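You operate a simulated robot arm through the tools that you are given. There is no shell and no other tool. Be economical: measure what you need, move in short steps, check, and stop when the job is done.

You are at the controls of a simulated two-armed robot. One attempt, no reset.

TASK
Put the grey clip on the white bench away on the packing table before the holder. Take the plain white tube on the white bench and put it away on the light table. Take the purple brush on the white bench and put it away on the top of the grey side table. Pick up the white card with one hand, pass it to the other hand and put it on the long bench. Take the grey-rim navy cone and put it on the wooden table. Take the small paper band and put it on the teal order card. Open the right drawer. Any order will do. Set down upright: white card, grey-rim navy cone, small paper band.

Only the result counts: the job must be done as asked and must still hold three seconds after the hand-in. Knocking over, shifting, dropping, spilling or breaking anything else fails it.

THE ROBOT
Two 7-joint arms with two-finger parallel grippers on one trunk, on a base that drives. Base frame: it is fixed to the floor where the robot stands at the start and does not move with it; the origin is under the middle of the robot, x ahead of it, y to its left, z up. Readings come in mm, rad, newtons and seconds.
The left shoulder is at the start at [50, 161, 1098], the right one opposite. With the tool pointing down near the work surface each hand reaches from about 240 to 680 mm from the robot's upright axis, wherever it stands, measured 20 degrees to its own side. Places, roughly: grey clip (6x4x9 cm) [500, 100, 900]; grey-rim navy cone [1000, 1250, 1000]; light table [3000, 800, 900]; long bench [3200, 400, 800]; packing table before the holder [4100, 600, 700]; plain white tube (26x8x3 cm) [600, 600, 900]; purple brush (12x5x7 cm) [900, 700, 900]; right drawer [5400, -1400, 700]; small paper band [1000, 2000, 750]; teal order card [1000, 1750, 750]; top of the grey side table [500, -3800, 700]; white card [1000, 1000, 1000]; wooden table [5500, 800, 800]. Payload 3.43 kg a hand.
Tool frame (each hand has its own): the origin (TCP) lies between the finger pads and is the grasp point; the fingertips stand 30 mm ahead of it; z points along the fingers, y is the line along which they close. Largest opening 94 mm; finger width 28, thickness 10; the body of the gripper, 50 by 96 mm, starts 55 mm behind the TCP.
Orientation is that of the tool frame in the base frame, as a unit quaternion [x, y, z, w]. With the fingers straight down and closing along the base's y, the tool's x points along the base's -x, its y along +y and its z along -z.

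THE INTERFACE
- The arms move only by the tool send_rows. It takes "left_steps", "right_steps" or both (then of equal length, played together; a hand with none holds still); each is a list of rows, each a list of 7 numbers: the shift along the base's x, y, z in mm, then the turn, a rotation vector about the base's x, y, z in rad, then the gripper command, from -1 (fully open) to 1 (shut), values between in proportion. In form: [[x, y, z, wx, wy, wz, fingers], ...]. A call has 1 to 8 rows; each row shifts and turns the commanded pose from where the row before left it. Each row takes 0.2 s and may step no farther than 50 mm and 0.15 rad from the row before; otherwise, or with a gripper value out of range, the whole call is refused. A pose out of reach is approached as far as the arm can. The call stops where the force on the tool passes 40 N (or 10 N more than at its start, if that is more) or the arm is blocked; 0.2 s more then pass. Each finger travels about 45 mm/s and halts on what it meets, pressing with about 22 N; the grip force reading is that of the motor and also rises with nothing between the fingers. The clock runs only during rows and for 0.2 s after the last one: add rows that do not move to give the fingers time. It gives the time, the measured TCP pose, the force on the tool (base axes), the opening and the grip force at its end, in the units of the frame above (readings bear some noise), with the torque about the TCP (base axes, N m) and any sound that the robot's microphone picked up.
- Cameras (640 x 400 px; columns grow to the right, rows downward): "scene" is now at [110.4, 56.2, 1230.8]; the picture's right is [0.62, -0.78, 0.00], its down [-0.38, -0.30, -0.88] and it looks along [0.69, 0.54, -0.48] (base axes); focal length 244 px, centre (320, 200). "left" rides on the left gripper at [76, -14, -102] in its tool frame; the picture's right is [0.18, 0.98, 0.00], its down [-0.75, 0.14, -0.64] and it looks along [-0.63, 0.12, 0.77] (tool axes); focal length 243 px, centre (320, 200). "right" rides on the right gripper at [76, 14, -102] in its tool frame; the picture's right is [-0.18, 0.98, 0.00], its down [-0.75, -0.14, -0.64] and it looks along [-0.63, -0.12, 0.77] (tool axes); focal length 243 px, centre (320, 200). There is no depth. A picture from a camera that has moved, and an enlarged one, comes with that camera's place and axes in the base frame and with its lens.
- get_image(camera): a new picture of that camera. It takes no simulated time.
- move_column(by): slides the trunk up (or, below 0, down) by that many mm; the arms and the scene camera ride with it, the base frame stays. It gives what a move gives, with no picture.
- base_move(legs): drives the robot by 1 to 6 legs, each [ahead, left, turn to the left] in mm, mm and rad, along the robot's own axes; the way and the turn of a leg run together, so that a leg with both is an arc; at most 1500 mm and 3.142 rad a leg. The arms and the cameras ride along, it lands a little off, and it stops where it bumps. It gives what a move gives.
- pan_tilt(pan, tilt): turns the head with the scene camera to pan (to the left, within 1.396 rad either way) and tilt (down, from -0.506 to 1.204), counted from straight ahead of the robot. It gives what a move gives.
- close_up(camera, box): a new picture of the part [left, top, right, bottom] of that camera's present view, enlarged. It takes no simulated time.
- finish_job(): hands the job in; it is judged then, once.

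Go step by step. Nothing tells you exact positions but the pictures and the camera data: compare them with the known pose of the tool, close in by small moves and look again before you grip or let go. The budget is 207 turns and 202 pictures, counting those below and the enlarged ones. Unless the task says otherwise, let go and move clear before handing in.

The tools are called after "Call:" by a JSON object that holds its "api" and its "payload". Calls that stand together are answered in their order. send_rows: Moves the arms, as the interface text tells. Its arguments: {"type":"object","properties":{"left_steps":{"type":"array"},"right_steps":{"type":"array"}},"required":[]} The other tools are called the same way: move_column (by) slides the trunk up or down; base_move (legs) drives the base; pan_tilt (pan, tilt) turns the head that bears the scene camera; get_image (camera) takes a picture; close_up (camera, box) takes an enlarged picture of a part of a camera's view; finish_job () hands the job in.

At the start:

```text
clock: 0.0
left_eef_pos: [244.6, 327.9, 1135.3]
left_ee_rot: [0.0, 1.0, 0.0, 0.0]
left_ft_force: [-0.5, 0.5, -0.5]
left_wrist_torque: [0.01, 0.0, 0.01]
left_finger_gap: 93.9
left_finger_force: 0.2
right_eef_pos: [341.7, 59.6, 1078.5]
right_ee_rot: [0.0, 1.0, 0.0, 0.0]
right_ft_force: [-0.7, -0.6, 1.0]
right_wrist_torque: [-0.02, -0.03, 0.03]
right_finger_gap: 93.8
right_finger_force: 0.1
trunk travel left (down, up): [-125.0, 142.0]
robot x, y, heading: [1.8, -0.2, 0.0]
head pan, tilt: [0.67, 0.503]
```

scene: 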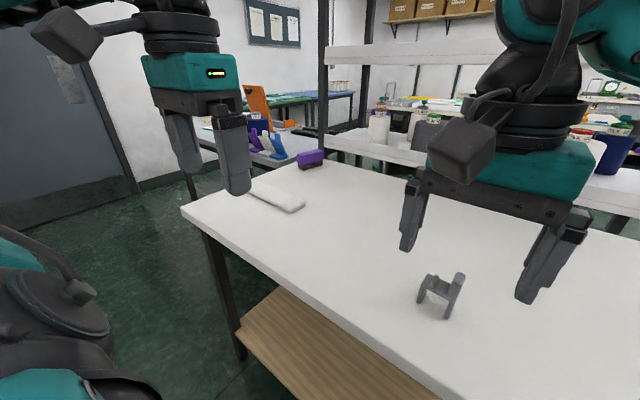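
right: 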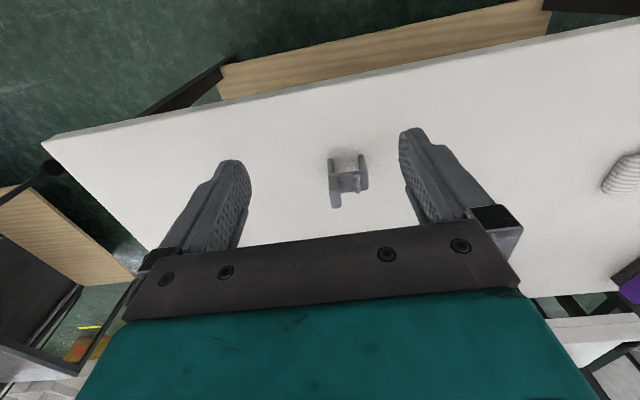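
left: 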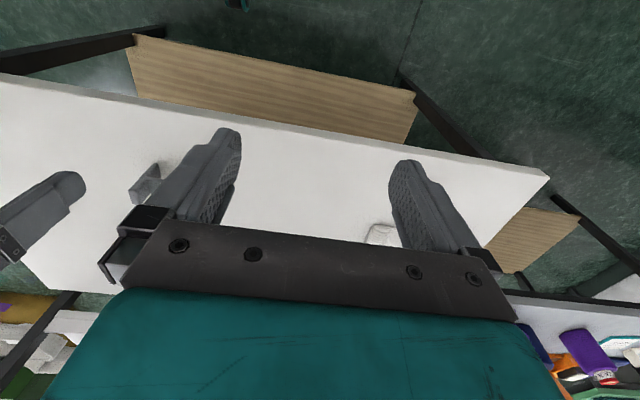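

I see the white bench with the clip near [490, 75], the white tube and the purple brush to the left. I'll look around first to map the other places.

Call:
{"api": "pan_tilt", "payload": {"pan": 0.0, "tilt": 0.2}}

Call:
{"api": "get_image", "payload": {"camera": "scene"}}

Call:
{"api": "pan_tilt", "payload": {"pan": 1.1, "tilt": 0.3}}

Call:
{"api": "get_image", "payload": {"camera": "scene"}}

Call:
{"api": "pan_tilt", "payload": {"pan": -1.1, "tilt": 0.3}}

Call:
{"api": "get_image", "payload": {"camera": "scene"}}

```text
clock: 1.1
left_eef_pos: [245.7, 327.3, 1135.2]
left_ee_rot: [0.0, 1.0, 0.0, 0.0]
left_ft_force: [0.1, 0.6, -0.2]
left_wrist_torque: [0.01, 0.03, 0.02]
left_finger_gap: 93.8
left_finger_force: 0.0
right_eef_pos: [341.8, 60.2, 1077.4]
right_ee_rot: [0.0, 1.0, 0.0, -0.001]
right_ft_force: [0.0, -0.7, -0.8]
right_wrist_torque: [0.03, 0.02, 0.02]
right_finger_gap: 94.0
right_finger_force: 0.1
trunk travel left (down, up): [-125.0, 142.0]
robot x, y, heading: [-0.1, -0.3, 0.001]
head pan, tilt: [0.0, 0.201]
```

```text
198 pictures are left
camera scene: at [132.3, -0.1, 1258.8], right [0.0, -1.0, 0.0], down [-0.2, 0.0, -0.98], along [0.98, 0.0, -0.2], focal length 244 px, centre (320, 200)
```

scene: 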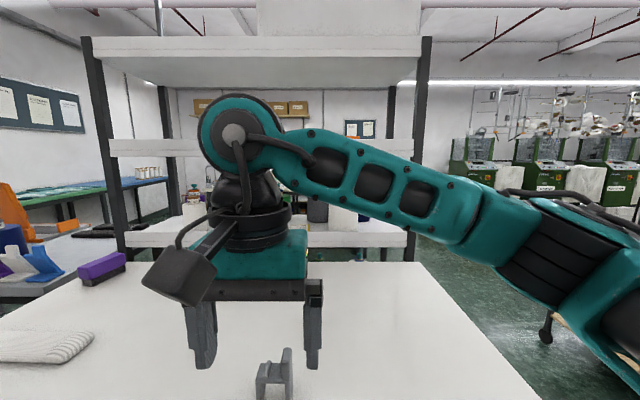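

```text
clock: 2.4
left_eef_pos: [244.6, 329.2, 1136.1]
left_ee_rot: [0.001, 1.0, 0.0, 0.0]
left_ft_force: [0.3, 0.8, -0.1]
left_wrist_torque: [0.0, -0.02, 0.0]
left_finger_gap: 94.1
left_finger_force: 0.0
right_eef_pos: [341.6, 61.4, 1079.0]
right_ee_rot: [0.0, 1.0, 0.0, 0.0]
right_ft_force: [-0.5, 0.0, 0.0]
right_wrist_torque: [-0.02, -0.02, 0.0]
right_finger_gap: 94.1
right_finger_force: 0.0
trunk travel left (down, up): [-125.0, 142.0]
robot x, y, heading: [1.1, -1.6, -0.001]
head pan, tilt: [1.1, 0.3]
```

```text
197 pictures are left
camera scene: at [81.6, 83.0, 1249.6], right [0.89, -0.45, 0.0], down [-0.13, -0.26, -0.96], along [0.43, 0.85, -0.3], focal length 244 px, centre (320, 200)
```

scene: 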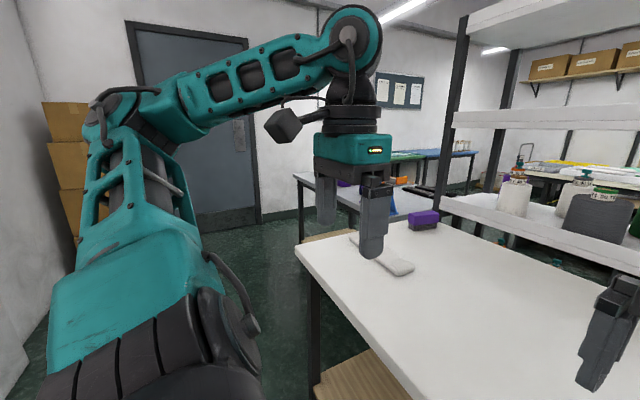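

```text
clock: 4.5
left_eef_pos: [246.4, 328.3, 1136.0]
left_ee_rot: [0.0, 1.0, 0.0, 0.0]
left_ft_force: [-0.5, -0.1, -0.3]
left_wrist_torque: [0.03, -0.01, -0.01]
left_finger_gap: 94.0
left_finger_force: 0.0
right_eef_pos: [341.6, 60.5, 1079.0]
right_ee_rot: [0.0, 1.0, 0.0, 0.0]
right_ft_force: [-0.6, 0.1, 0.0]
right_wrist_torque: [0.01, -0.02, -0.02]
right_finger_gap: 94.3
right_finger_force: 0.0
trunk travel left (down, up): [-125.0, 142.0]
robot x, y, heading: [1.9, -4.4, -0.0]
head pan, tilt: [-1.1, 0.3]
```

```text
196 pictures are left
camera scene: at [81.5, -83.4, 1249.6], right [-0.89, -0.45, 0.0], down [-0.13, 0.26, -0.96], along [0.43, -0.85, -0.3], focal length 244 px, centre (320, 200)
```

scene: 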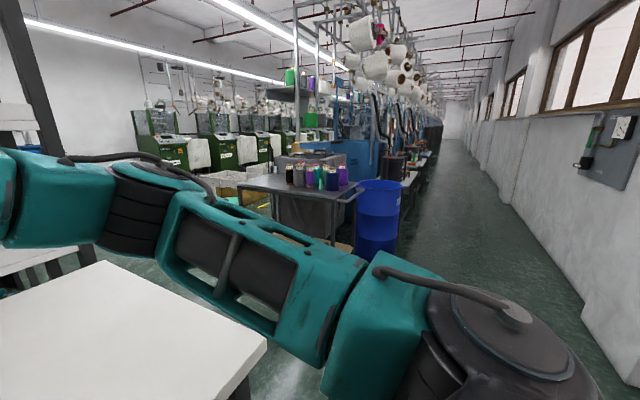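

The clip should be near [480, 76]. I'll look closely at it before grasping with the right hand.

Call:
{"api": "close_up", "payload": {"camera": "right", "box": [280, 120, 420, 220]}}

Call:
{"api": "pan_tilt", "payload": {"pan": 0.3, "tilt": 0.8}}

Call:
{"api": "get_image", "payload": {"camera": "scene"}}

```text
4.00 times, centred on (350, 170) of right
camera zoom: at [265.4, 74.2, 1180.8], right [0.18, 0.98, 0.0], down [0.75, -0.14, 0.64], along [0.63, -0.12, -0.77], focal length 970 px, centre (200, 320)
```

zoom: 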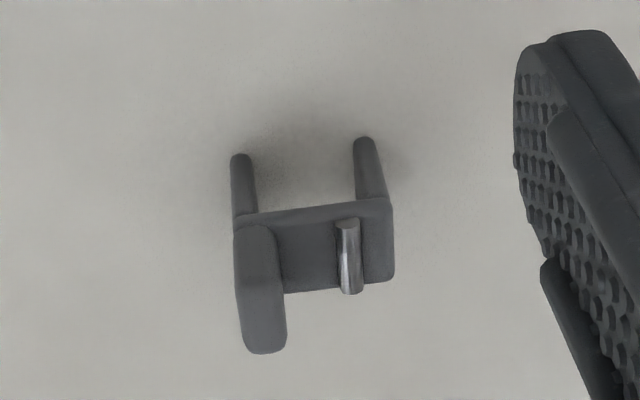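

```text
clock: 6.0
left_eef_pos: [245.2, 328.3, 1136.1]
left_ee_rot: [0.0, 1.0, 0.0, 0.0]
left_ft_force: [-0.4, 0.0, 0.3]
left_wrist_torque: [0.0, -0.01, -0.01]
left_finger_gap: 93.8
left_finger_force: 0.0
right_eef_pos: [341.6, 60.8, 1078.4]
right_ee_rot: [0.0, 1.0, 0.0, -0.001]
right_ft_force: [0.1, 0.3, 0.7]
right_wrist_torque: [0.01, -0.01, 0.03]
right_finger_gap: 94.2
right_finger_force: 0.0
trunk travel left (down, up): [-125.0, 142.0]
robot x, y, heading: [-2.6, -0.4, 0.001]
head pan, tilt: [0.3, 0.799]
```

```text
194 pictures are left
camera scene: at [116.2, 23.6, 1205.2], right [0.3, -0.96, 0.0], down [-0.68, -0.21, -0.7], along [0.67, 0.21, -0.72], focal length 244 px, centre (320, 200)
```

scene: 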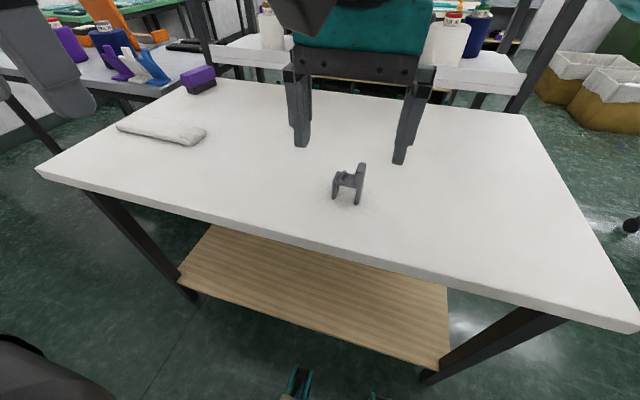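

The clip body spans about y 47–105 at x 480, so I'll straddle it along y. First I move above it with the right hand and check.

Call:
{"api": "send_rows", "payload": {"right_steps": [[46, 5, -20, 0, 0, 0, -1], [46, 6, -20, 0, 0, 0, -1], [45, 5, -20, 0, 0, 0, -1], [0, 0, -40, 0, 0, 0, -1], [0, 0, -20, 0, 0, 0, -1]]}}

Call:
{"api": "get_image", "payload": {"camera": "right"}}

Call:
{"api": "get_image", "payload": {"camera": "scene"}}

```text
refused: row 1 steps farther than a row can; nothing moved
```

```text
193 pictures are left
camera right: at [265.4, 74.2, 1180.8], right [0.18, 0.98, 0.0], down [0.75, -0.14, 0.64], along [0.63, -0.12, -0.77], focal length 243 px, centre (320, 200)
```

right: 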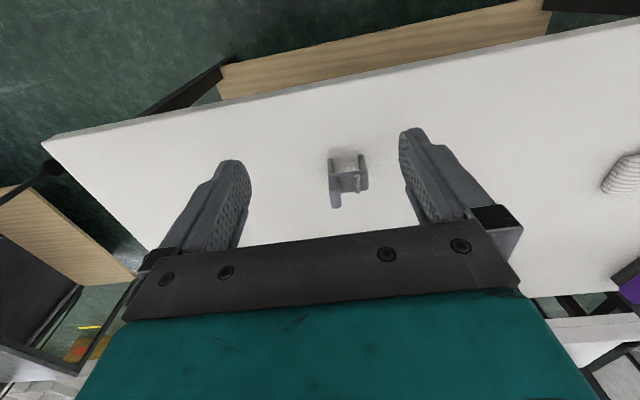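

```text
192 pictures are left
camera scene: at [116.2, 23.6, 1205.2], right [0.3, -0.96, 0.0], down [-0.68, -0.21, -0.7], along [0.67, 0.21, -0.72], focal length 244 px, centre (320, 200)
```

scene: 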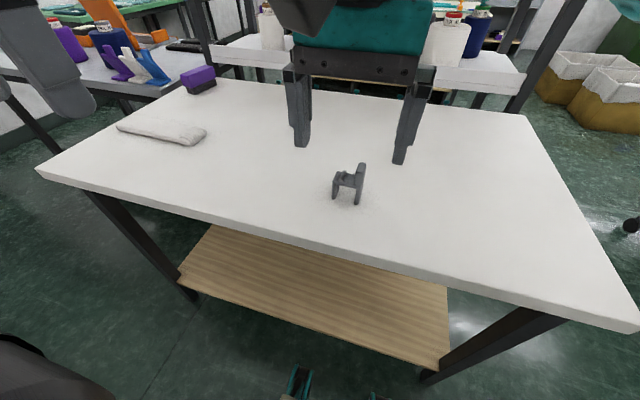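

Norm limit is 50 mm per row; I'll use smaller steps.

Call:
{"api": "send_rows", "payload": {"right_steps": [[45, 5, -15, 0, 0, 0, -1], [45, 6, -15, 0, 0, 0, -1], [40, 5, -15, 0, 0, 0, -1], [8, 0, -45, 0, 0, 0, -1], [0, 0, -20, 0, 0, 0, -1], [0, 0, 0, 0, 0, 0, -1]]}}

Call:
{"api": "get_image", "payload": {"camera": "right"}}

Call:
{"api": "get_image", "payload": {"camera": "scene"}}

```text
clock: 7.4
left_eef_pos: [245.1, 327.5, 1134.6]
left_ee_rot: [0.0, 1.0, -0.001, 0.0]
left_ft_force: [0.5, -0.1, 0.0]
left_wrist_torque: [0.01, -0.04, 0.0]
left_finger_gap: 94.1
left_finger_force: 0.0
right_eef_pos: [478.5, 75.3, 965.9]
right_ee_rot: [0.0, 1.0, 0.0, 0.0]
right_ft_force: [0.3, -0.3, 0.4]
right_wrist_torque: [0.05, 0.02, 0.01]
right_finger_gap: 94.0
right_finger_force: 0.3
trunk travel left (down, up): [-125.0, 142.0]
robot x, y, heading: [1.0, -2.2, 0.001]
head pan, tilt: [0.3, 0.799]
```

```text
191 pictures are left
camera right: at [402.8, 89.5, 1069.8], right [0.18, 0.98, 0.0], down [0.75, -0.14, 0.64], along [0.63, -0.12, -0.77], focal length 243 px, centre (320, 200)
```

right: 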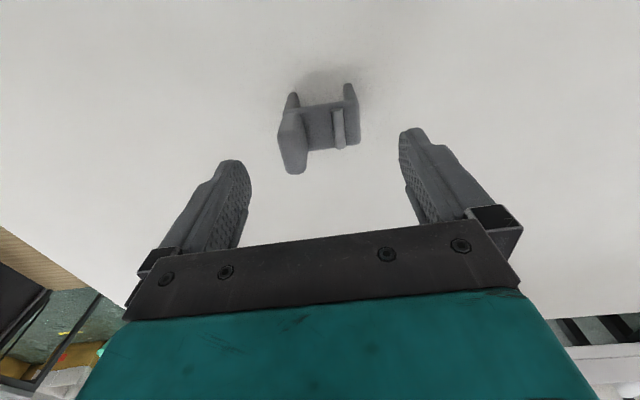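

```text
190 pictures are left
camera scene: at [116.1, 23.6, 1205.2], right [0.3, -0.96, 0.0], down [-0.68, -0.21, -0.7], along [0.67, 0.21, -0.72], focal length 244 px, centre (320, 200)
```

scene: 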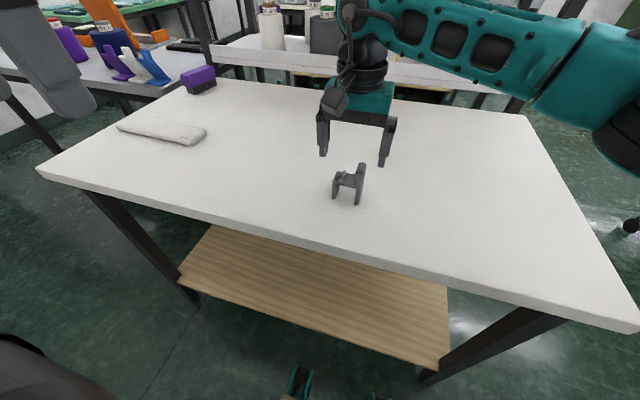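

Aligned; descend and close.

Call:
{"api": "send_rows", "payload": {"right_steps": [[0, 0, -40, 0, 0, 0, -1], [0, -1, -40, 0, 0, 0, -1], [0, 0, 0, 0, 0, 0, -1], [0, 0, 0, 0, 0, 0, 0.4], [0, 0, 0, 0, 0, 0, 0.6], [0, 0, 0, 0, 0, 0, 0.6], [0, 0, 0, 0, 0, 0, 0.6]]}}

Call:
{"api": "get_image", "payload": {"camera": "right"}}

```text
clock: 9.0
left_eef_pos: [245.3, 328.5, 1136.0]
left_ee_rot: [0.0, 1.0, 0.001, 0.001]
left_ft_force: [-0.4, -0.7, 0.2]
left_wrist_torque: [-0.06, -0.03, -0.02]
left_finger_gap: 93.7
left_finger_force: 0.1
right_eef_pos: [479.4, 77.7, 888.8]
right_ee_rot: [-0.001, 1.0, 0.0, 0.0]
right_ft_force: [-0.5, -0.2, -0.4]
right_wrist_torque: [0.01, 0.02, -0.02]
right_finger_gap: 61.8
right_finger_force: 22.0
trunk travel left (down, up): [-125.0, 142.0]
robot x, y, heading: [-3.2, 2.9, -0.003]
head pan, tilt: [0.3, 0.799]
```

```text
189 pictures are left
camera right: at [402.7, 91.1, 991.7], right [0.18, 0.98, 0.0], down [0.75, -0.14, 0.64], along [0.63, -0.12, -0.77], focal length 243 px, centre (320, 200)
```

right: 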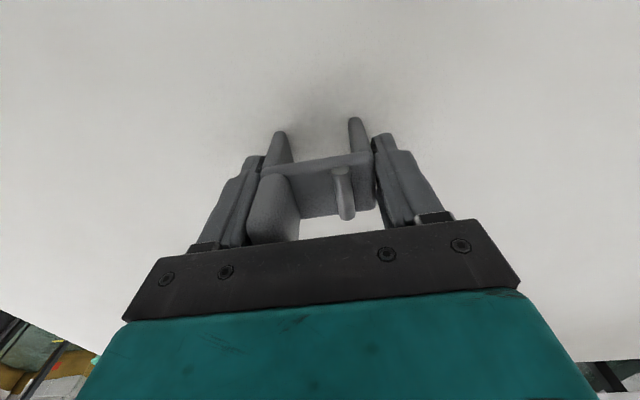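

Clip gripped (61.8 mm). Lift it, then slide the base left so the tube (about [540, 597]) is in the left hand's reach.

Call:
{"api": "send_rows", "payload": {"right_steps": [[0, 0, 45, 0, 0, 0, 0.6], [0, 0, 45, 0, 0, 0, 0.6], [-30, 0, 35, 0, 0, 0, 0.6], [-45, 0, 0, 0, 0, 0, 0.6], [-45, 0, 0, 0, 0, 0, 0.6], [0, 0, 0, 0, 0, 0, 0.6]]}}

Call:
{"api": "base_move", "payload": {"legs": [[0, 400, 0]]}}

Call:
{"api": "pan_tilt", "payload": {"pan": 0.5, "tilt": 0.5}}

Call:
{"api": "get_image", "payload": {"camera": "scene"}}

Call:
{"api": "get_image", "payload": {"camera": "left"}}

Call:
{"api": "get_image", "payload": {"camera": "right"}}

```text
clock: 10.4
left_eef_pos: [246.0, 328.1, 1135.3]
left_ee_rot: [0.0, 1.0, 0.0, 0.0]
left_ft_force: [0.2, 0.3, -1.0]
left_wrist_torque: [0.04, 0.03, -0.03]
left_finger_gap: 94.2
left_finger_force: 0.1
right_eef_pos: [360.3, 75.3, 1012.7]
right_ee_rot: [0.001, 1.0, 0.0, 0.0]
right_ft_force: [1.0, -0.1, 0.8]
right_wrist_torque: [-0.01, -0.02, -0.03]
right_finger_gap: 62.1
right_finger_force: 22.0
trunk travel left (down, up): [-125.0, 142.0]
robot x, y, heading: [1.9, -1.7, 0.004]
head pan, tilt: [0.3, 0.799]
```

```text
clock: 12.8
left_eef_pos: [247.0, 722.9, 1135.5]
left_ee_rot: [0.002, 1.0, 0.0, 0.0]
left_ft_force: [0.4, 0.3, 0.5]
left_wrist_torque: [-0.03, 0.02, 0.0]
left_finger_gap: 93.9
left_finger_force: 0.0
right_eef_pos: [361.6, 469.0, 1012.2]
right_ee_rot: [0.003, 1.0, 0.0, 0.0]
right_ft_force: [0.2, 0.6, -0.3]
right_wrist_torque: [0.01, -0.01, -0.01]
right_finger_gap: 61.9
right_finger_force: 21.4
trunk travel left (down, up): [-125.0, 142.0]
robot x, y, heading: [-0.1, 393.4, -0.006]
head pan, tilt: [0.3, 0.799]
```

```text
clock: 13.7
left_eef_pos: [248.2, 721.8, 1137.7]
left_ee_rot: [0.001, 1.0, 0.0, 0.0]
left_ft_force: [0.2, -0.4, -0.1]
left_wrist_torque: [0.0, 0.0, -0.01]
left_finger_gap: 93.9
left_finger_force: 0.0
right_eef_pos: [362.2, 468.2, 1012.3]
right_ee_rot: [0.003, 1.0, 0.001, 0.0]
right_ft_force: [-0.1, -0.1, -0.2]
right_wrist_torque: [-0.03, 0.02, -0.03]
right_finger_gap: 61.9
right_finger_force: 22.0
trunk travel left (down, up): [-125.0, 142.0]
robot x, y, heading: [2.9, 394.8, -0.006]
head pan, tilt: [0.499, 0.499]
```

```text
188 pictures are left
camera scene: at [120.1, 437.6, 1231.1], right [0.47, -0.88, 0.0], down [-0.42, -0.23, -0.88], along [0.77, 0.42, -0.48], focal length 244 px, centre (320, 200)
```

scene: 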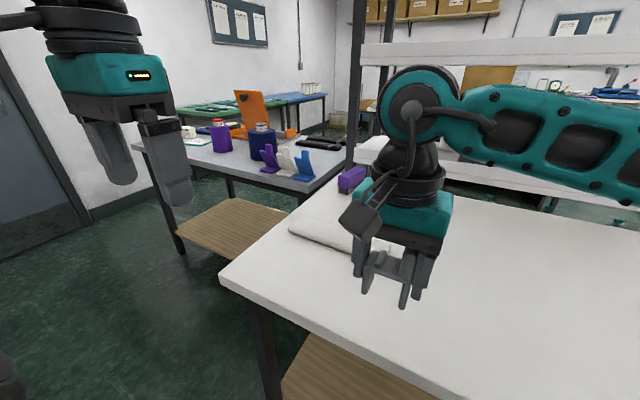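

```text
187 pictures are left
camera left: at [170.7, 707.7, 1238.9], right [-0.18, 0.98, 0.0], down [0.75, 0.14, 0.64], along [0.63, 0.12, -0.77], focal length 243 px, centre (320, 200)
```

left: 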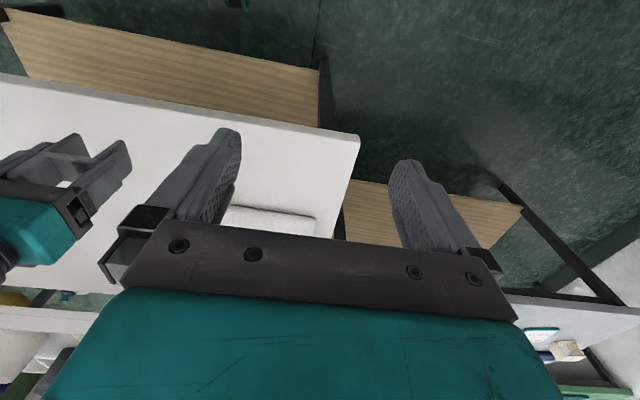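

```text
186 pictures are left
camera right: at [285.6, 483.4, 1114.6], right [0.19, 0.98, 0.0], down [0.75, -0.14, 0.64], along [0.63, -0.12, -0.77], focal length 243 px, centre (320, 200)
```

right: 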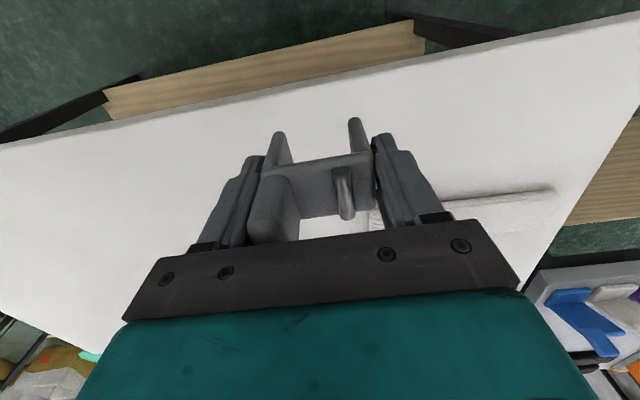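

I'll retract the right arm to the right, and bring the left hand over the tube while yawing 90° so it closes along x.

Call:
{"api": "send_rows", "payload": {"right_steps": [[0, -45, 10, 0, 0, 0, 0.6], [0, -45, 10, 0, 0, 0, 0.6], [0, -45, 10, 0, 0, 0, 0.6], [0, -45, 10, 0, 0, 0, 0.6], [0, 0, 0, 0, 0, 0, 0.6], [0, 0, 0, 0, 0, 0, 0.6], [0, 0, 0, 0, 0, 0, 0.6], [0, 0, 0, 0, 0, 0, 0.6]], "left_steps": [[25, -15, 0, 0, 0, -0.149, -1], [25, -15, 0, 0, 0, -0.149, -1], [25, -15, 0, 0, 0, -0.149, -1], [25, -15, 0, 0, 0, -0.149, -1], [25, -15, 0, 0, 0, -0.149, -1], [25, -15, 0, 0, 0, -0.149, -1], [25, -15, 0, 0, 0, -0.149, -1], [25, -15, 0, 0, 0, -0.149, -1]]}}

Call:
{"api": "send_rows", "payload": {"left_steps": [[30, 0, -20, 0, 0, -0.149, -1], [30, 0, -30, 0, 0, -0.149, -1], [30, 0, -30, 0, 0, -0.08, -1], [0, 0, 0, 0, 0, 0, -1]]}}

Call:
{"api": "get_image", "payload": {"camera": "left"}}

Call:
{"api": "get_image", "payload": {"camera": "scene"}}

```text
clock: 15.4
left_eef_pos: [362.3, 539.7, 1142.2]
left_ee_rot: [0.562, 0.827, 0.0, -0.001]
left_ft_force: [0.2, -0.2, -0.1]
left_wrist_torque: [0.02, 0.02, -0.03]
left_finger_gap: 94.1
left_finger_force: 0.0
left hand out of reach, approached as far as the arm can: row 6, 7, 8
right_eef_pos: [361.2, 289.2, 1050.4]
right_ee_rot: [0.003, 1.0, -0.001, 0.001]
right_ft_force: [-0.5, -0.1, 0.5]
right_wrist_torque: [-0.01, 0.0, 0.0]
right_finger_gap: 61.7
right_finger_force: 22.4
trunk travel left (down, up): [-125.0, 142.0]
robot x, y, heading: [0.5, 394.8, -0.004]
head pan, tilt: [0.499, 0.499]
```

```text
clock: 16.4
left_eef_pos: [276.9, 482.0, 1079.5]
left_ee_rot: [0.703, 0.711, 0.002, 0.002]
left_ft_force: [1.0, 0.0, 0.4]
left_wrist_torque: [0.03, 0.02, -0.03]
left_finger_gap: 93.9
left_finger_force: 0.1
left hand out of reach, approached as far as the arm can: row 1, 2, 3
right_eef_pos: [360.5, 289.4, 1050.6]
right_ee_rot: [0.003, 1.0, 0.0, 0.0]
right_ft_force: [-0.3, 0.4, -0.1]
right_wrist_torque: [0.01, 0.0, 0.0]
right_finger_gap: 62.0
right_finger_force: 22.0
trunk travel left (down, up): [-125.0, 142.0]
robot x, y, heading: [1.4, 395.1, -0.007]
head pan, tilt: [0.499, 0.499]
```

```text
185 pictures are left
camera left: at [259.8, 557.9, 1182.3], right [0.98, 0.2, 0.01], down [0.14, -0.75, 0.64], along [0.13, -0.63, -0.77], focal length 243 px, centre (320, 200)
```

left: 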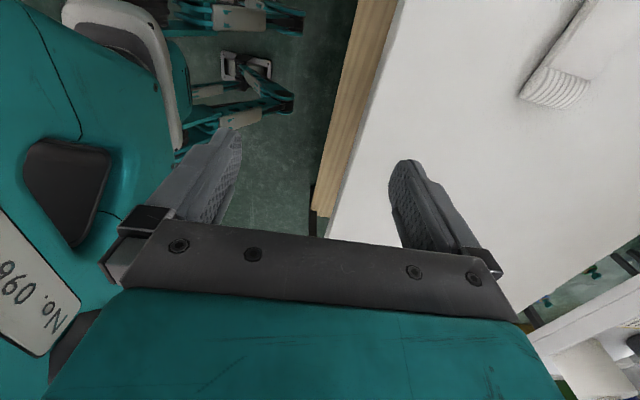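

```text
184 pictures are left
camera scene: at [120.0, 437.7, 1231.2], right [0.47, -0.88, 0.0], down [-0.42, -0.23, -0.88], along [0.77, 0.42, -0.48], focal length 244 px, centre (320, 200)
```

scene: 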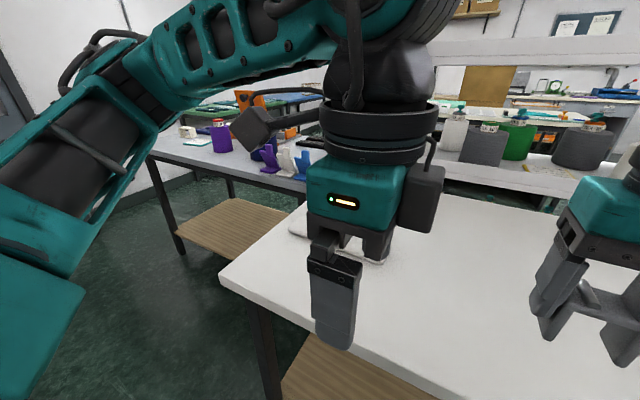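

Turning this way strains the arm; I'll turn the wrist back the other way (+90° from the start).

Call:
{"api": "send_rows", "payload": {"left_steps": [[-10, 20, 15, 0, 0, 0.149, -1], [0, 20, 15, 0, 0, 0.149, -1], [0, 20, 15, 0, 0, 0.149, -1], [0, 20, 0, 0, 0, 0.149, -1], [0, 0, 0, 0, 0, 0.149, -1], [0, 0, 0, 0, 0, 0.149, -1], [0, 0, 0, 0, 0, 0.149, -1], [0, 0, 0, 0, 0, 0.149, -1]]}}

Call:
{"api": "send_rows", "payload": {"left_steps": [[0, 0, 0, 0, 0, 0.149, -1], [0, 0, 0, 0, 0, 0.149, -1], [0, 0, 0, 0, 0, 0.149, -1], [0, 0, 0, 0, 0, 0.149, -1], [0, 0, 0, 0, 0, 0.149, -1], [0, 0, 0, 0, 0, 0.149, -1], [0, 0, 0, 0, 0, 0.149, -1], [0, 0, 0, 0, 0, 0.149, -1]]}}

Call:
{"api": "send_rows", "payload": {"left_steps": [[0, 0, 0, 0, 0, 0.149, -1], [0, 0, 0, 0, 0, 0.149, -1], [0, 0, 0, 0, 0, 0.149, -1], [0, 0, 0, 0, 0, 0.149, -1], [0, 0, 0, 0, 0, 0.149, -1], [0, 0, 0, 0, 0, 0, -1]]}}

Call:
{"api": "get_image", "payload": {"camera": "left"}}

Call:
{"api": "get_image", "payload": {"camera": "scene"}}

```text
clock: 18.2
left_eef_pos: [264.8, 563.0, 1123.4]
left_ee_rot: [0.188, 0.982, 0.0, 0.0]
left_ft_force: [0.4, -0.2, 0.0]
left_wrist_torque: [-0.04, 0.01, -0.02]
left_finger_gap: 93.9
left_finger_force: 0.1
right_eef_pos: [360.1, 291.1, 1051.1]
right_ee_rot: [0.003, 1.0, -0.001, 0.0]
right_ft_force: [-0.3, 0.3, -0.3]
right_wrist_torque: [-0.02, -0.01, 0.0]
right_finger_gap: 61.8
right_finger_force: 21.8
trunk travel left (down, up): [-125.0, 142.0]
robot x, y, heading: [-1.0, 394.6, -0.005]
head pan, tilt: [0.499, 0.499]
```

```text
clock: 20.1
left_eef_pos: [266.5, 562.8, 1123.9]
left_ee_rot: [-0.396, 0.918, 0.0, 0.0]
left_ft_force: [-0.1, 0.1, 0.4]
left_wrist_torque: [0.0, -0.01, 0.01]
left_finger_gap: 94.1
left_finger_force: 0.1
right_eef_pos: [360.9, 289.4, 1051.3]
right_ee_rot: [0.003, 1.0, 0.0, 0.0]
right_ft_force: [-0.1, -0.1, -0.1]
right_wrist_torque: [0.0, 0.01, 0.04]
right_finger_gap: 62.0
right_finger_force: 22.2
trunk travel left (down, up): [-125.0, 142.0]
robot x, y, heading: [3.5, 391.9, -0.006]
head pan, tilt: [0.499, 0.499]
```

```text
clock: 21.4
left_eef_pos: [266.2, 561.4, 1123.0]
left_ee_rot: [-0.703, 0.711, 0.0, 0.0]
left_ft_force: [0.7, -1.4, -0.9]
left_wrist_torque: [-0.01, 0.0, -0.02]
left_finger_gap: 93.9
left_finger_force: 0.0
right_eef_pos: [359.6, 290.0, 1050.3]
right_ee_rot: [0.002, 1.0, 0.001, 0.0]
right_ft_force: [0.4, 1.0, -0.4]
right_wrist_torque: [0.02, 0.0, 0.0]
right_finger_gap: 61.9
right_finger_force: 21.8
trunk travel left (down, up): [-125.0, 142.0]
robot x, y, heading: [-1.3, 393.8, -0.006]
head pan, tilt: [0.499, 0.499]
```

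```text
183 pictures are left
camera left: at [278.5, 486.0, 1227.3], right [-0.99, -0.17, 0.0], down [-0.13, 0.76, 0.64], along [-0.11, 0.63, -0.77], focal length 243 px, centre (320, 200)
```

left: 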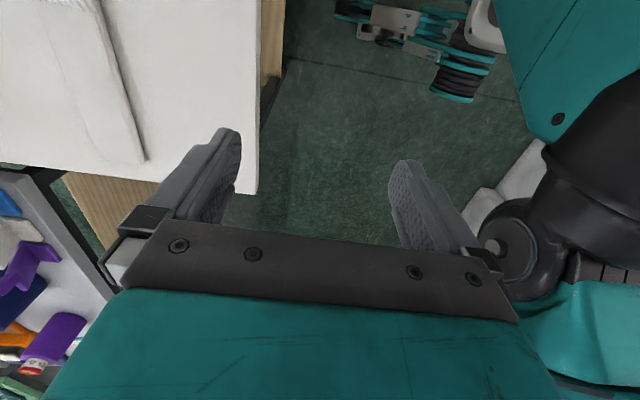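

```text
182 pictures are left
camera scene: at [120.1, 437.7, 1231.2], right [0.47, -0.88, 0.0], down [-0.42, -0.23, -0.88], along [0.77, 0.42, -0.48], focal length 244 px, centre (320, 200)
```

scene: 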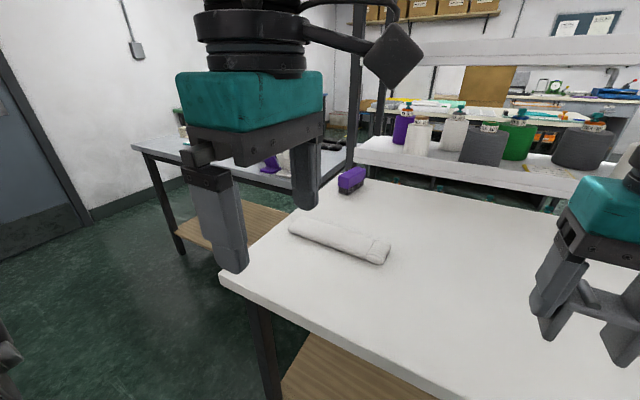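

Good configuration. The tube centre appears near [565, 640]; moving the left hand above it.

Call:
{"api": "send_rows", "payload": {"left_steps": [[45, 12, 0, 0, 0, 0, -1], [45, 12, 0, 0, 0, 0, -1], [45, 12, 0, 0, 0, 0, -1], [45, 12, -10, 0, 0, 0, -1], [45, 12, -10, 0, 0, 0, -1], [45, 10, -20, 0, 0, 0, -1], [25, 0, -30, 0, 0, 0, -1], [0, 0, 0, 0, 0, 0, -1]]}}

Call:
{"api": "get_image", "payload": {"camera": "left"}}

Call:
{"api": "get_image", "payload": {"camera": "scene"}}

```text
refused: row 6 steps farther than a row can; nothing moved
```

```text
181 pictures are left
camera left: at [278.5, 486.0, 1227.3], right [-0.99, -0.17, 0.0], down [-0.13, 0.76, 0.64], along [-0.11, 0.63, -0.77], focal length 243 px, centre (320, 200)
```

left: 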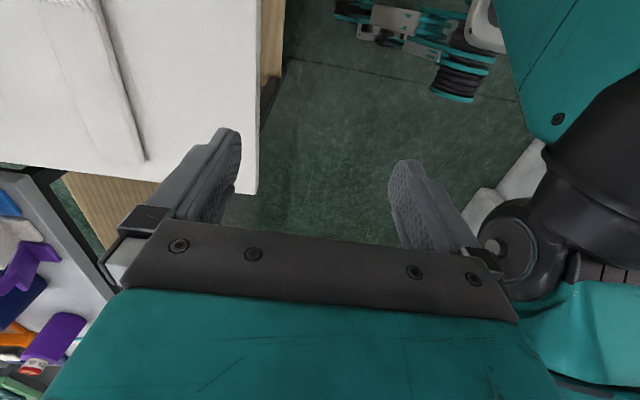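

```text
180 pictures are left
camera scene: at [120.1, 437.7, 1231.2], right [0.47, -0.88, 0.0], down [-0.42, -0.23, -0.88], along [0.77, 0.42, -0.48], focal length 244 px, centre (320, 200)
```

scene: 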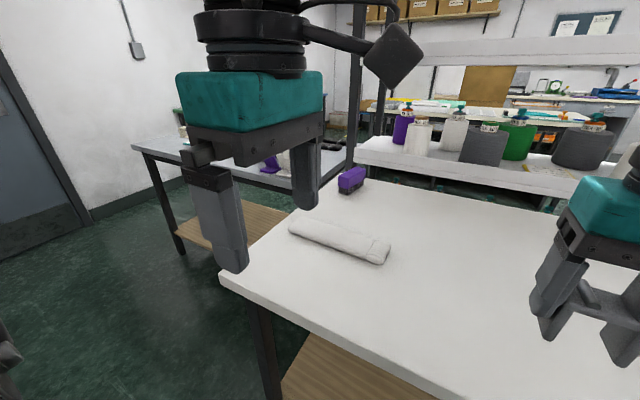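

Call:
{"api": "send_rows", "payload": {"left_steps": [[45, 12, 0, 0, 0, 0, -1], [45, 12, 0, 0, 0, 0, -1], [45, 12, 0, 0, 0, 0, -1], [45, 12, -10, 0, 0, 0, -1], [45, 12, -10, 0, 0, 0, -1], [40, 10, -20, 0, 0, 0, -1], [25, 0, -30, 0, 0, 0, -1], [0, 0, 0, 0, 0, 0, -1]]}}

Call:
{"api": "get_image", "payload": {"camera": "left"}}

Call:
{"api": "get_image", "payload": {"camera": "scene"}}

```text
clock: 23.2
left_eef_pos: [554.1, 635.0, 1053.6]
left_ee_rot: [-0.702, 0.712, 0.0, 0.001]
left_ft_force: [1.5, 0.5, 0.3]
left_wrist_torque: [0.03, 0.03, -0.02]
left_finger_gap: 93.7
left_finger_force: 0.1
left hand out of reach, approached as far as the arm can: row 7
right_eef_pos: [360.1, 288.9, 1051.4]
right_ee_rot: [0.003, 1.0, 0.0, 0.0]
right_ft_force: [0.2, 0.4, 0.5]
right_wrist_torque: [0.0, 0.0, 0.03]
right_finger_gap: 61.8
right_finger_force: 21.4
trunk travel left (down, up): [-125.0, 142.0]
robot x, y, heading: [0.3, 394.9, -0.002]
head pan, tilt: [0.499, 0.499]
```

```text
179 pictures are left
camera left: at [567.6, 558.2, 1157.6], right [-0.99, -0.17, 0.0], down [-0.13, 0.76, 0.64], along [-0.11, 0.63, -0.77], focal length 243 px, centre (320, 200)
```

left: 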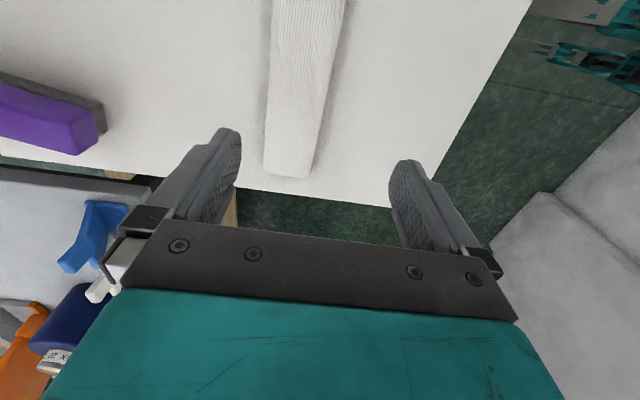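

```text
178 pictures are left
camera scene: at [120.1, 437.6, 1231.2], right [0.47, -0.88, 0.0], down [-0.42, -0.23, -0.88], along [0.77, 0.42, -0.48], focal length 244 px, centre (320, 200)
```

scene: 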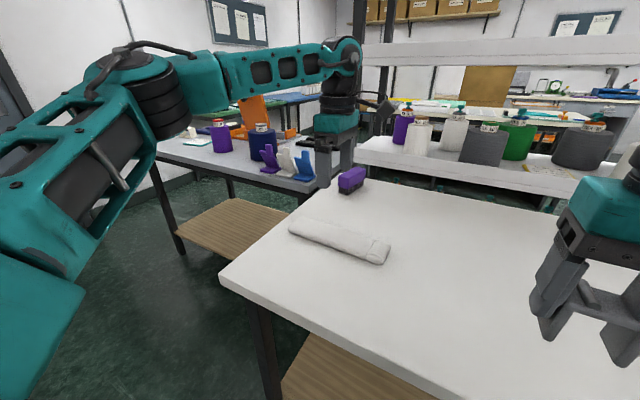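

The tube lies along y at x≈577, from y≈495 to 754, ~76 mm wide. Descend part way and centre.

Call:
{"api": "send_rows", "payload": {"left_steps": [[0, -2, -40, 0, 0, 0, -1], [0, -2, -45, 0, 0, 0, -1], [10, -2, -40, 0, 0, 0, -1], [8, 0, -15, 0, 0, 0, -1], [0, 0, 0, 0, 0, 0, -1]]}}

Call:
{"api": "get_image", "payload": {"camera": "left"}}

Call:
{"api": "get_image", "payload": {"camera": "scene"}}

```text
clock: 24.4
left_eef_pos: [548.7, 639.9, 919.8]
left_ee_rot: [-0.702, 0.712, -0.001, 0.0]
left_ft_force: [0.0, -0.8, 0.0]
left_wrist_torque: [0.03, 0.0, -0.01]
left_finger_gap: 93.9
left_finger_force: 0.0
left hand out of reach, approached as far as the arm can: row 3, 4
right_eef_pos: [361.4, 290.6, 1051.9]
right_ee_rot: [0.002, 1.0, 0.0, 0.0]
right_ft_force: [-0.2, -0.3, -0.7]
right_wrist_torque: [0.0, -0.01, 0.01]
right_finger_gap: 61.9
right_finger_force: 21.2
trunk travel left (down, up): [-125.0, 142.0]
robot x, y, heading: [0.9, 393.8, -0.007]
head pan, tilt: [0.499, 0.499]
```

```text
177 pictures are left
camera left: at [561.0, 563.7, 1023.3], right [-0.99, -0.17, 0.0], down [-0.13, 0.76, 0.64], along [-0.11, 0.63, -0.77], focal length 243 px, centre (320, 200)
```

left: 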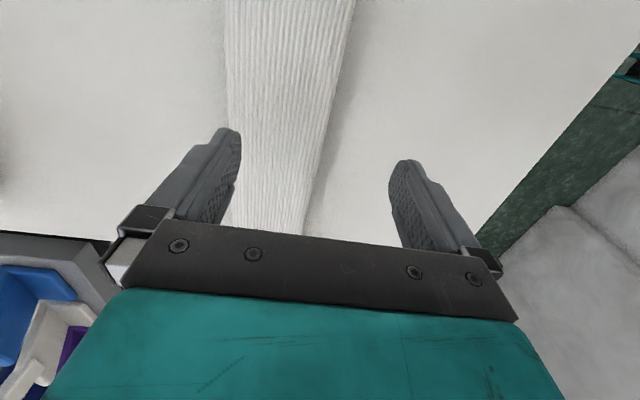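

```text
176 pictures are left
camera scene: at [120.0, 437.7, 1231.2], right [0.47, -0.88, 0.0], down [-0.42, -0.23, -0.88], along [0.77, 0.42, -0.48], focal length 244 px, centre (320, 200)
```

scene: 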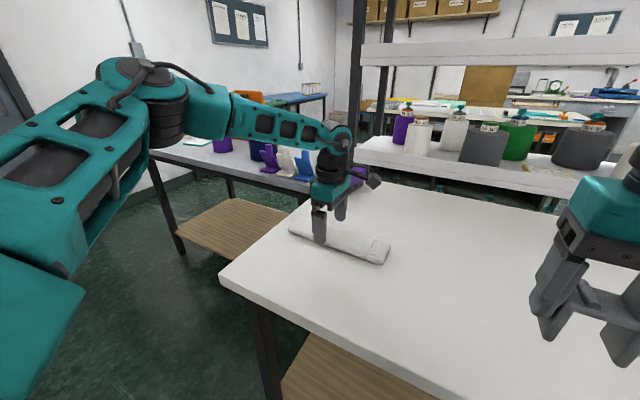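

The arm falls short by ~28 mm. I'll check whether there's clearance between the base and the bench to drive forward.

Call:
{"api": "send_rows", "payload": {"left_steps": [[0, 0, 40, 0, 0, 0, -1], [0, 0, 40, 0, 0, 0, -1]]}}

Call:
{"api": "pan_tilt", "payload": {"pan": 0.2, "tilt": 1.2}}

Call:
{"api": "get_image", "payload": {"camera": "scene"}}

```text
clock: 25.1
left_eef_pos: [548.9, 640.5, 997.9]
left_ee_rot: [-0.702, 0.713, 0.0, 0.0]
left_ft_force: [0.1, -0.4, -0.2]
left_wrist_torque: [0.01, 0.0, -0.04]
left_finger_gap: 94.0
left_finger_force: 0.1
right_eef_pos: [360.6, 289.3, 1051.1]
right_ee_rot: [0.002, 1.0, 0.0, 0.0]
right_ft_force: [0.3, -0.2, 0.5]
right_wrist_torque: [-0.02, 0.0, 0.02]
right_finger_gap: 62.0
right_finger_force: 22.4
trunk travel left (down, up): [-125.0, 142.0]
robot x, y, heading: [2.4, 395.8, -0.008]
head pan, tilt: [0.499, 0.499]
```

```text
clock: 26.1
left_eef_pos: [549.5, 641.2, 997.9]
left_ee_rot: [-0.701, 0.713, 0.0, 0.0]
left_ft_force: [-1.2, 0.1, 0.1]
left_wrist_torque: [-0.01, 0.02, -0.04]
left_finger_gap: 93.8
left_finger_force: 0.1
right_eef_pos: [361.0, 289.9, 1050.1]
right_ee_rot: [0.003, 1.0, 0.0, -0.001]
right_ft_force: [0.9, -0.7, 0.3]
right_wrist_torque: [0.01, -0.03, -0.03]
right_finger_gap: 61.7
right_finger_force: 22.0
trunk travel left (down, up): [-125.0, 142.0]
robot x, y, heading: [-0.0, 391.1, -0.002]
head pan, tilt: [0.201, 1.201]
```

```text
175 pictures are left
camera scene: at [94.9, 405.4, 1177.5], right [0.2, -0.98, 0.0], down [-0.91, -0.18, -0.36], along [0.36, 0.07, -0.93], focal length 244 px, centre (320, 200)
```

scene: 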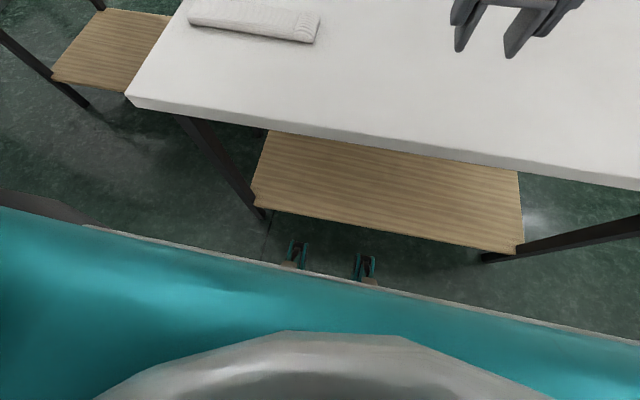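

There is about 100 mm of clearance to the lower shelf, so I'll drive 60 mm ahead.

Call:
{"api": "base_move", "payload": {"legs": [[60, 0, 0]]}}

Call:
{"api": "get_image", "payload": {"camera": "left"}}

```text
clock: 27.1
left_eef_pos: [607.8, 640.6, 998.1]
left_ee_rot: [-0.702, 0.712, -0.001, 0.0]
left_ft_force: [0.8, 0.1, -0.6]
left_wrist_torque: [-0.03, 0.03, -0.02]
left_finger_gap: 93.8
left_finger_force: 0.0
right_eef_pos: [421.1, 289.8, 1050.2]
right_ee_rot: [0.002, 1.0, 0.0, 0.0]
right_ft_force: [-0.6, 0.9, -0.5]
right_wrist_torque: [-0.01, -0.01, -0.03]
right_finger_gap: 61.8
right_finger_force: 21.8
trunk travel left (down, up): [-125.0, 142.0]
robot x, y, heading: [56.0, 393.6, -0.001]
head pan, tilt: [0.201, 1.201]
```

```text
174 pictures are left
camera left: at [621.0, 563.7, 1101.1], right [-0.99, -0.17, 0.0], down [-0.13, 0.76, 0.64], along [-0.11, 0.63, -0.77], focal length 243 px, centre (320, 200)
```

left: 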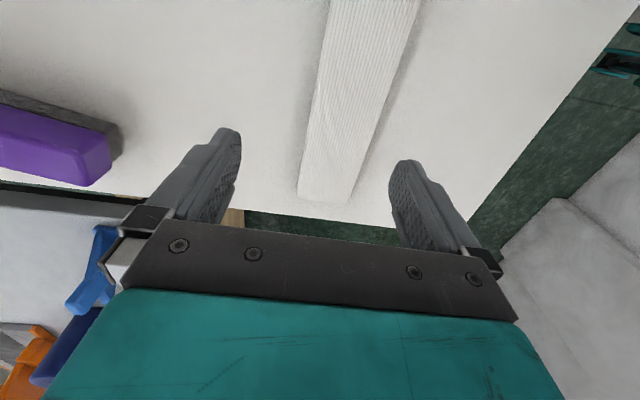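

Tube centre x≈580. Move over, descend to just above the bench surface, and look before closing.

Call:
{"api": "send_rows", "payload": {"left_steps": [[-14, -8, 0, 0, 0, 0, -1], [-14, -7, 0, 0, 0, 0, -1], [0, 0, -40, 0, 0, 0, -1], [0, 0, -35, 0, 0, 0, -1], [0, 0, 0, 0, 0, 0, -1]]}}

Call:
{"api": "get_image", "payload": {"camera": "left"}}

```text
clock: 28.3
left_eef_pos: [577.4, 625.8, 922.6]
left_ee_rot: [-0.702, 0.712, 0.0, 0.0]
left_ft_force: [-0.8, -0.3, -0.4]
left_wrist_torque: [-0.02, 0.01, 0.02]
left_finger_gap: 94.2
left_finger_force: 0.0
right_eef_pos: [421.4, 288.7, 1051.3]
right_ee_rot: [0.003, 1.0, 0.0, 0.0]
right_ft_force: [0.5, 0.0, 0.0]
right_wrist_torque: [0.02, 0.02, 0.01]
right_finger_gap: 61.8
right_finger_force: 22.6
trunk travel left (down, up): [-125.0, 142.0]
robot x, y, heading: [59.5, 394.8, -0.001]
head pan, tilt: [0.201, 1.201]
```

```text
173 pictures are left
camera left: at [590.2, 549.2, 1026.0], right [-0.99, -0.17, 0.0], down [-0.13, 0.76, 0.64], along [-0.11, 0.63, -0.77], focal length 243 px, centre (320, 200)
```

left: 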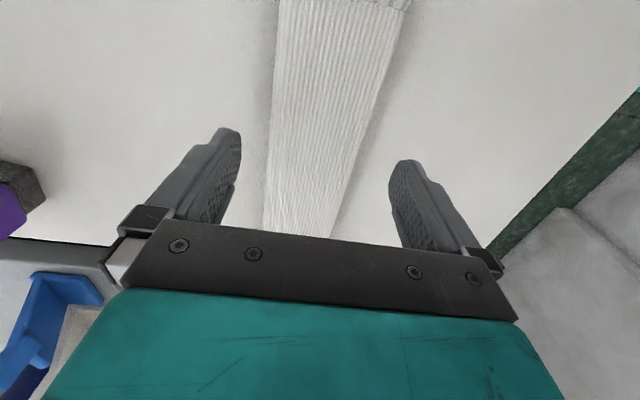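

Well centred. Descend and grip.

Call:
{"api": "send_rows", "payload": {"left_steps": [[0, 0, -25, 0, 0, 0, -1], [0, 0, -20, 0, 0, 0, -1], [0, 0, 0, 0, 0, 0, -1], [0, 0, 0, 0, 0, 0, 0], [0, 0, 0, 0, 0, 0, 0.3], [0, 0, 0, 0, 0, 0, 0.3], [0, 0, 0, 0, 0, 0, 0.3]]}}

Call:
{"api": "get_image", "payload": {"camera": "left"}}

```text
clock: 29.9
left_eef_pos: [578.0, 625.2, 878.3]
left_ee_rot: [-0.701, 0.713, 0.0, 0.0]
left_ft_force: [0.1, 0.9, 0.8]
left_wrist_torque: [-0.02, 0.01, 0.02]
left_finger_gap: 68.9
left_finger_force: 21.7
right_eef_pos: [421.3, 290.2, 1051.2]
right_ee_rot: [0.003, 1.0, 0.0, 0.0]
right_ft_force: [0.1, 0.1, -0.5]
right_wrist_torque: [0.03, -0.01, 0.01]
right_finger_gap: 62.0
right_finger_force: 21.8
trunk travel left (down, up): [-125.0, 142.0]
robot x, y, heading: [61.0, 393.6, -0.006]
head pan, tilt: [0.201, 1.201]
```

```text
172 pictures are left
camera left: at [590.5, 549.2, 981.9], right [-0.99, -0.17, 0.0], down [-0.13, 0.76, 0.64], along [-0.11, 0.63, -0.77], focal length 243 px, centre (320, 200)
```

left: 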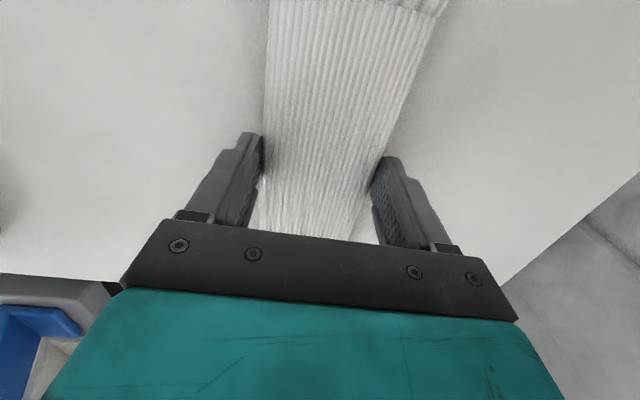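

Both are gripped. Lift the tube, tuck the arms in, and back off to then look at the right-hand aisle.

Call:
{"api": "send_rows", "payload": {"left_steps": [[0, 0, 45, 0, 0, 0, 0.4], [0, 0, 45, 0, 0, 0, 0.4], [0, 0, 45, 0, 0, 0, 0.4], [-40, 0, 25, 0, 0, 0, 0.4], [-45, 0, 0, 0, 0, 0, 0.4], [-45, 0, 0, 0, 0, 0, 0.4], [-45, 0, 0, 0, 0, 0, 0.4], [0, 0, 0, 0, 0, 0, 0.4]]}}

Call:
{"api": "base_move", "payload": {"legs": [[-200, 0, 0]]}}

Call:
{"api": "pan_tilt", "payload": {"pan": -0.6, "tilt": 0.3}}

Call:
{"api": "get_image", "payload": {"camera": "scene"}}

Call:
{"api": "get_image", "payload": {"camera": "left"}}

```text
clock: 31.7
left_eef_pos: [405.6, 626.3, 1038.3]
left_ee_rot: [-0.703, 0.712, 0.0, 0.0]
left_ft_force: [0.2, 0.3, 0.2]
left_wrist_torque: [-0.01, 0.03, 0.02]
left_finger_gap: 69.0
left_finger_force: 22.0
right_eef_pos: [419.9, 289.8, 1050.9]
right_ee_rot: [0.003, 1.0, 0.0, 0.0]
right_ft_force: [0.1, -0.5, -0.3]
right_wrist_torque: [0.01, 0.03, 0.03]
right_finger_gap: 61.7
right_finger_force: 22.6
trunk travel left (down, up): [-125.0, 142.0]
robot x, y, heading: [59.5, 395.3, -0.003]
head pan, tilt: [0.201, 1.201]
```

```text
clock: 33.3
left_eef_pos: [205.1, 628.2, 1039.8]
left_ee_rot: [-0.703, 0.712, 0.0, 0.0]
left_ft_force: [-0.5, -0.1, 0.0]
left_wrist_torque: [0.0, 0.02, 0.03]
left_finger_gap: 68.8
left_finger_force: 21.8
right_eef_pos: [223.0, 291.1, 1051.5]
right_ee_rot: [0.0, 1.0, 0.0, 0.0]
right_ft_force: [0.1, -0.2, -0.8]
right_wrist_torque: [-0.01, -0.02, -0.03]
right_finger_gap: 62.0
right_finger_force: 21.9
trunk travel left (down, up): [-125.0, 142.0]
robot x, y, heading: [-139.2, 397.0, -0.007]
head pan, tilt: [0.201, 1.201]
```

```text
clock: 34.5
left_eef_pos: [206.8, 627.8, 1037.8]
left_ee_rot: [-0.703, 0.712, 0.0, 0.0]
left_ft_force: [-0.2, 0.8, 0.0]
left_wrist_torque: [0.0, 0.0, 0.01]
left_finger_gap: 68.8
left_finger_force: 21.8
right_eef_pos: [222.8, 292.1, 1051.0]
right_ee_rot: [0.0, 1.0, 0.0, 0.0]
right_ft_force: [0.9, 0.0, 0.9]
right_wrist_torque: [-0.02, 0.0, 0.04]
right_finger_gap: 61.7
right_finger_force: 22.3
trunk travel left (down, up): [-125.0, 142.0]
robot x, y, heading: [-136.2, 393.5, 0.003]
head pan, tilt: [-0.6, 0.3]
```

```text
171 pictures are left
camera scene: at [-22.0, 342.1, 1249.5], right [-0.57, -0.82, 0.0], down [-0.24, 0.17, -0.96], along [0.79, -0.54, -0.3], focal length 244 px, centre (320, 200)
```

scene: 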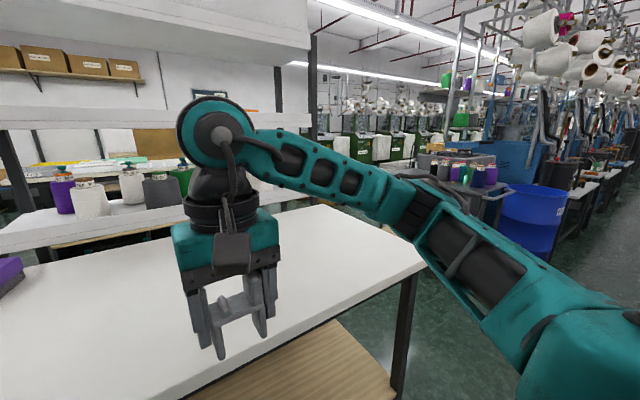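

```text
170 pictures are left
camera left: at [218.6, 551.0, 1142.2], right [-0.99, -0.17, 0.0], down [-0.13, 0.76, 0.64], along [-0.11, 0.63, -0.77], focal length 243 px, centre (320, 200)
```

left: 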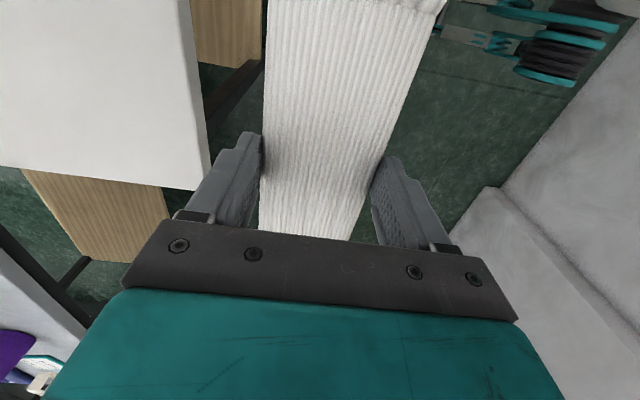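

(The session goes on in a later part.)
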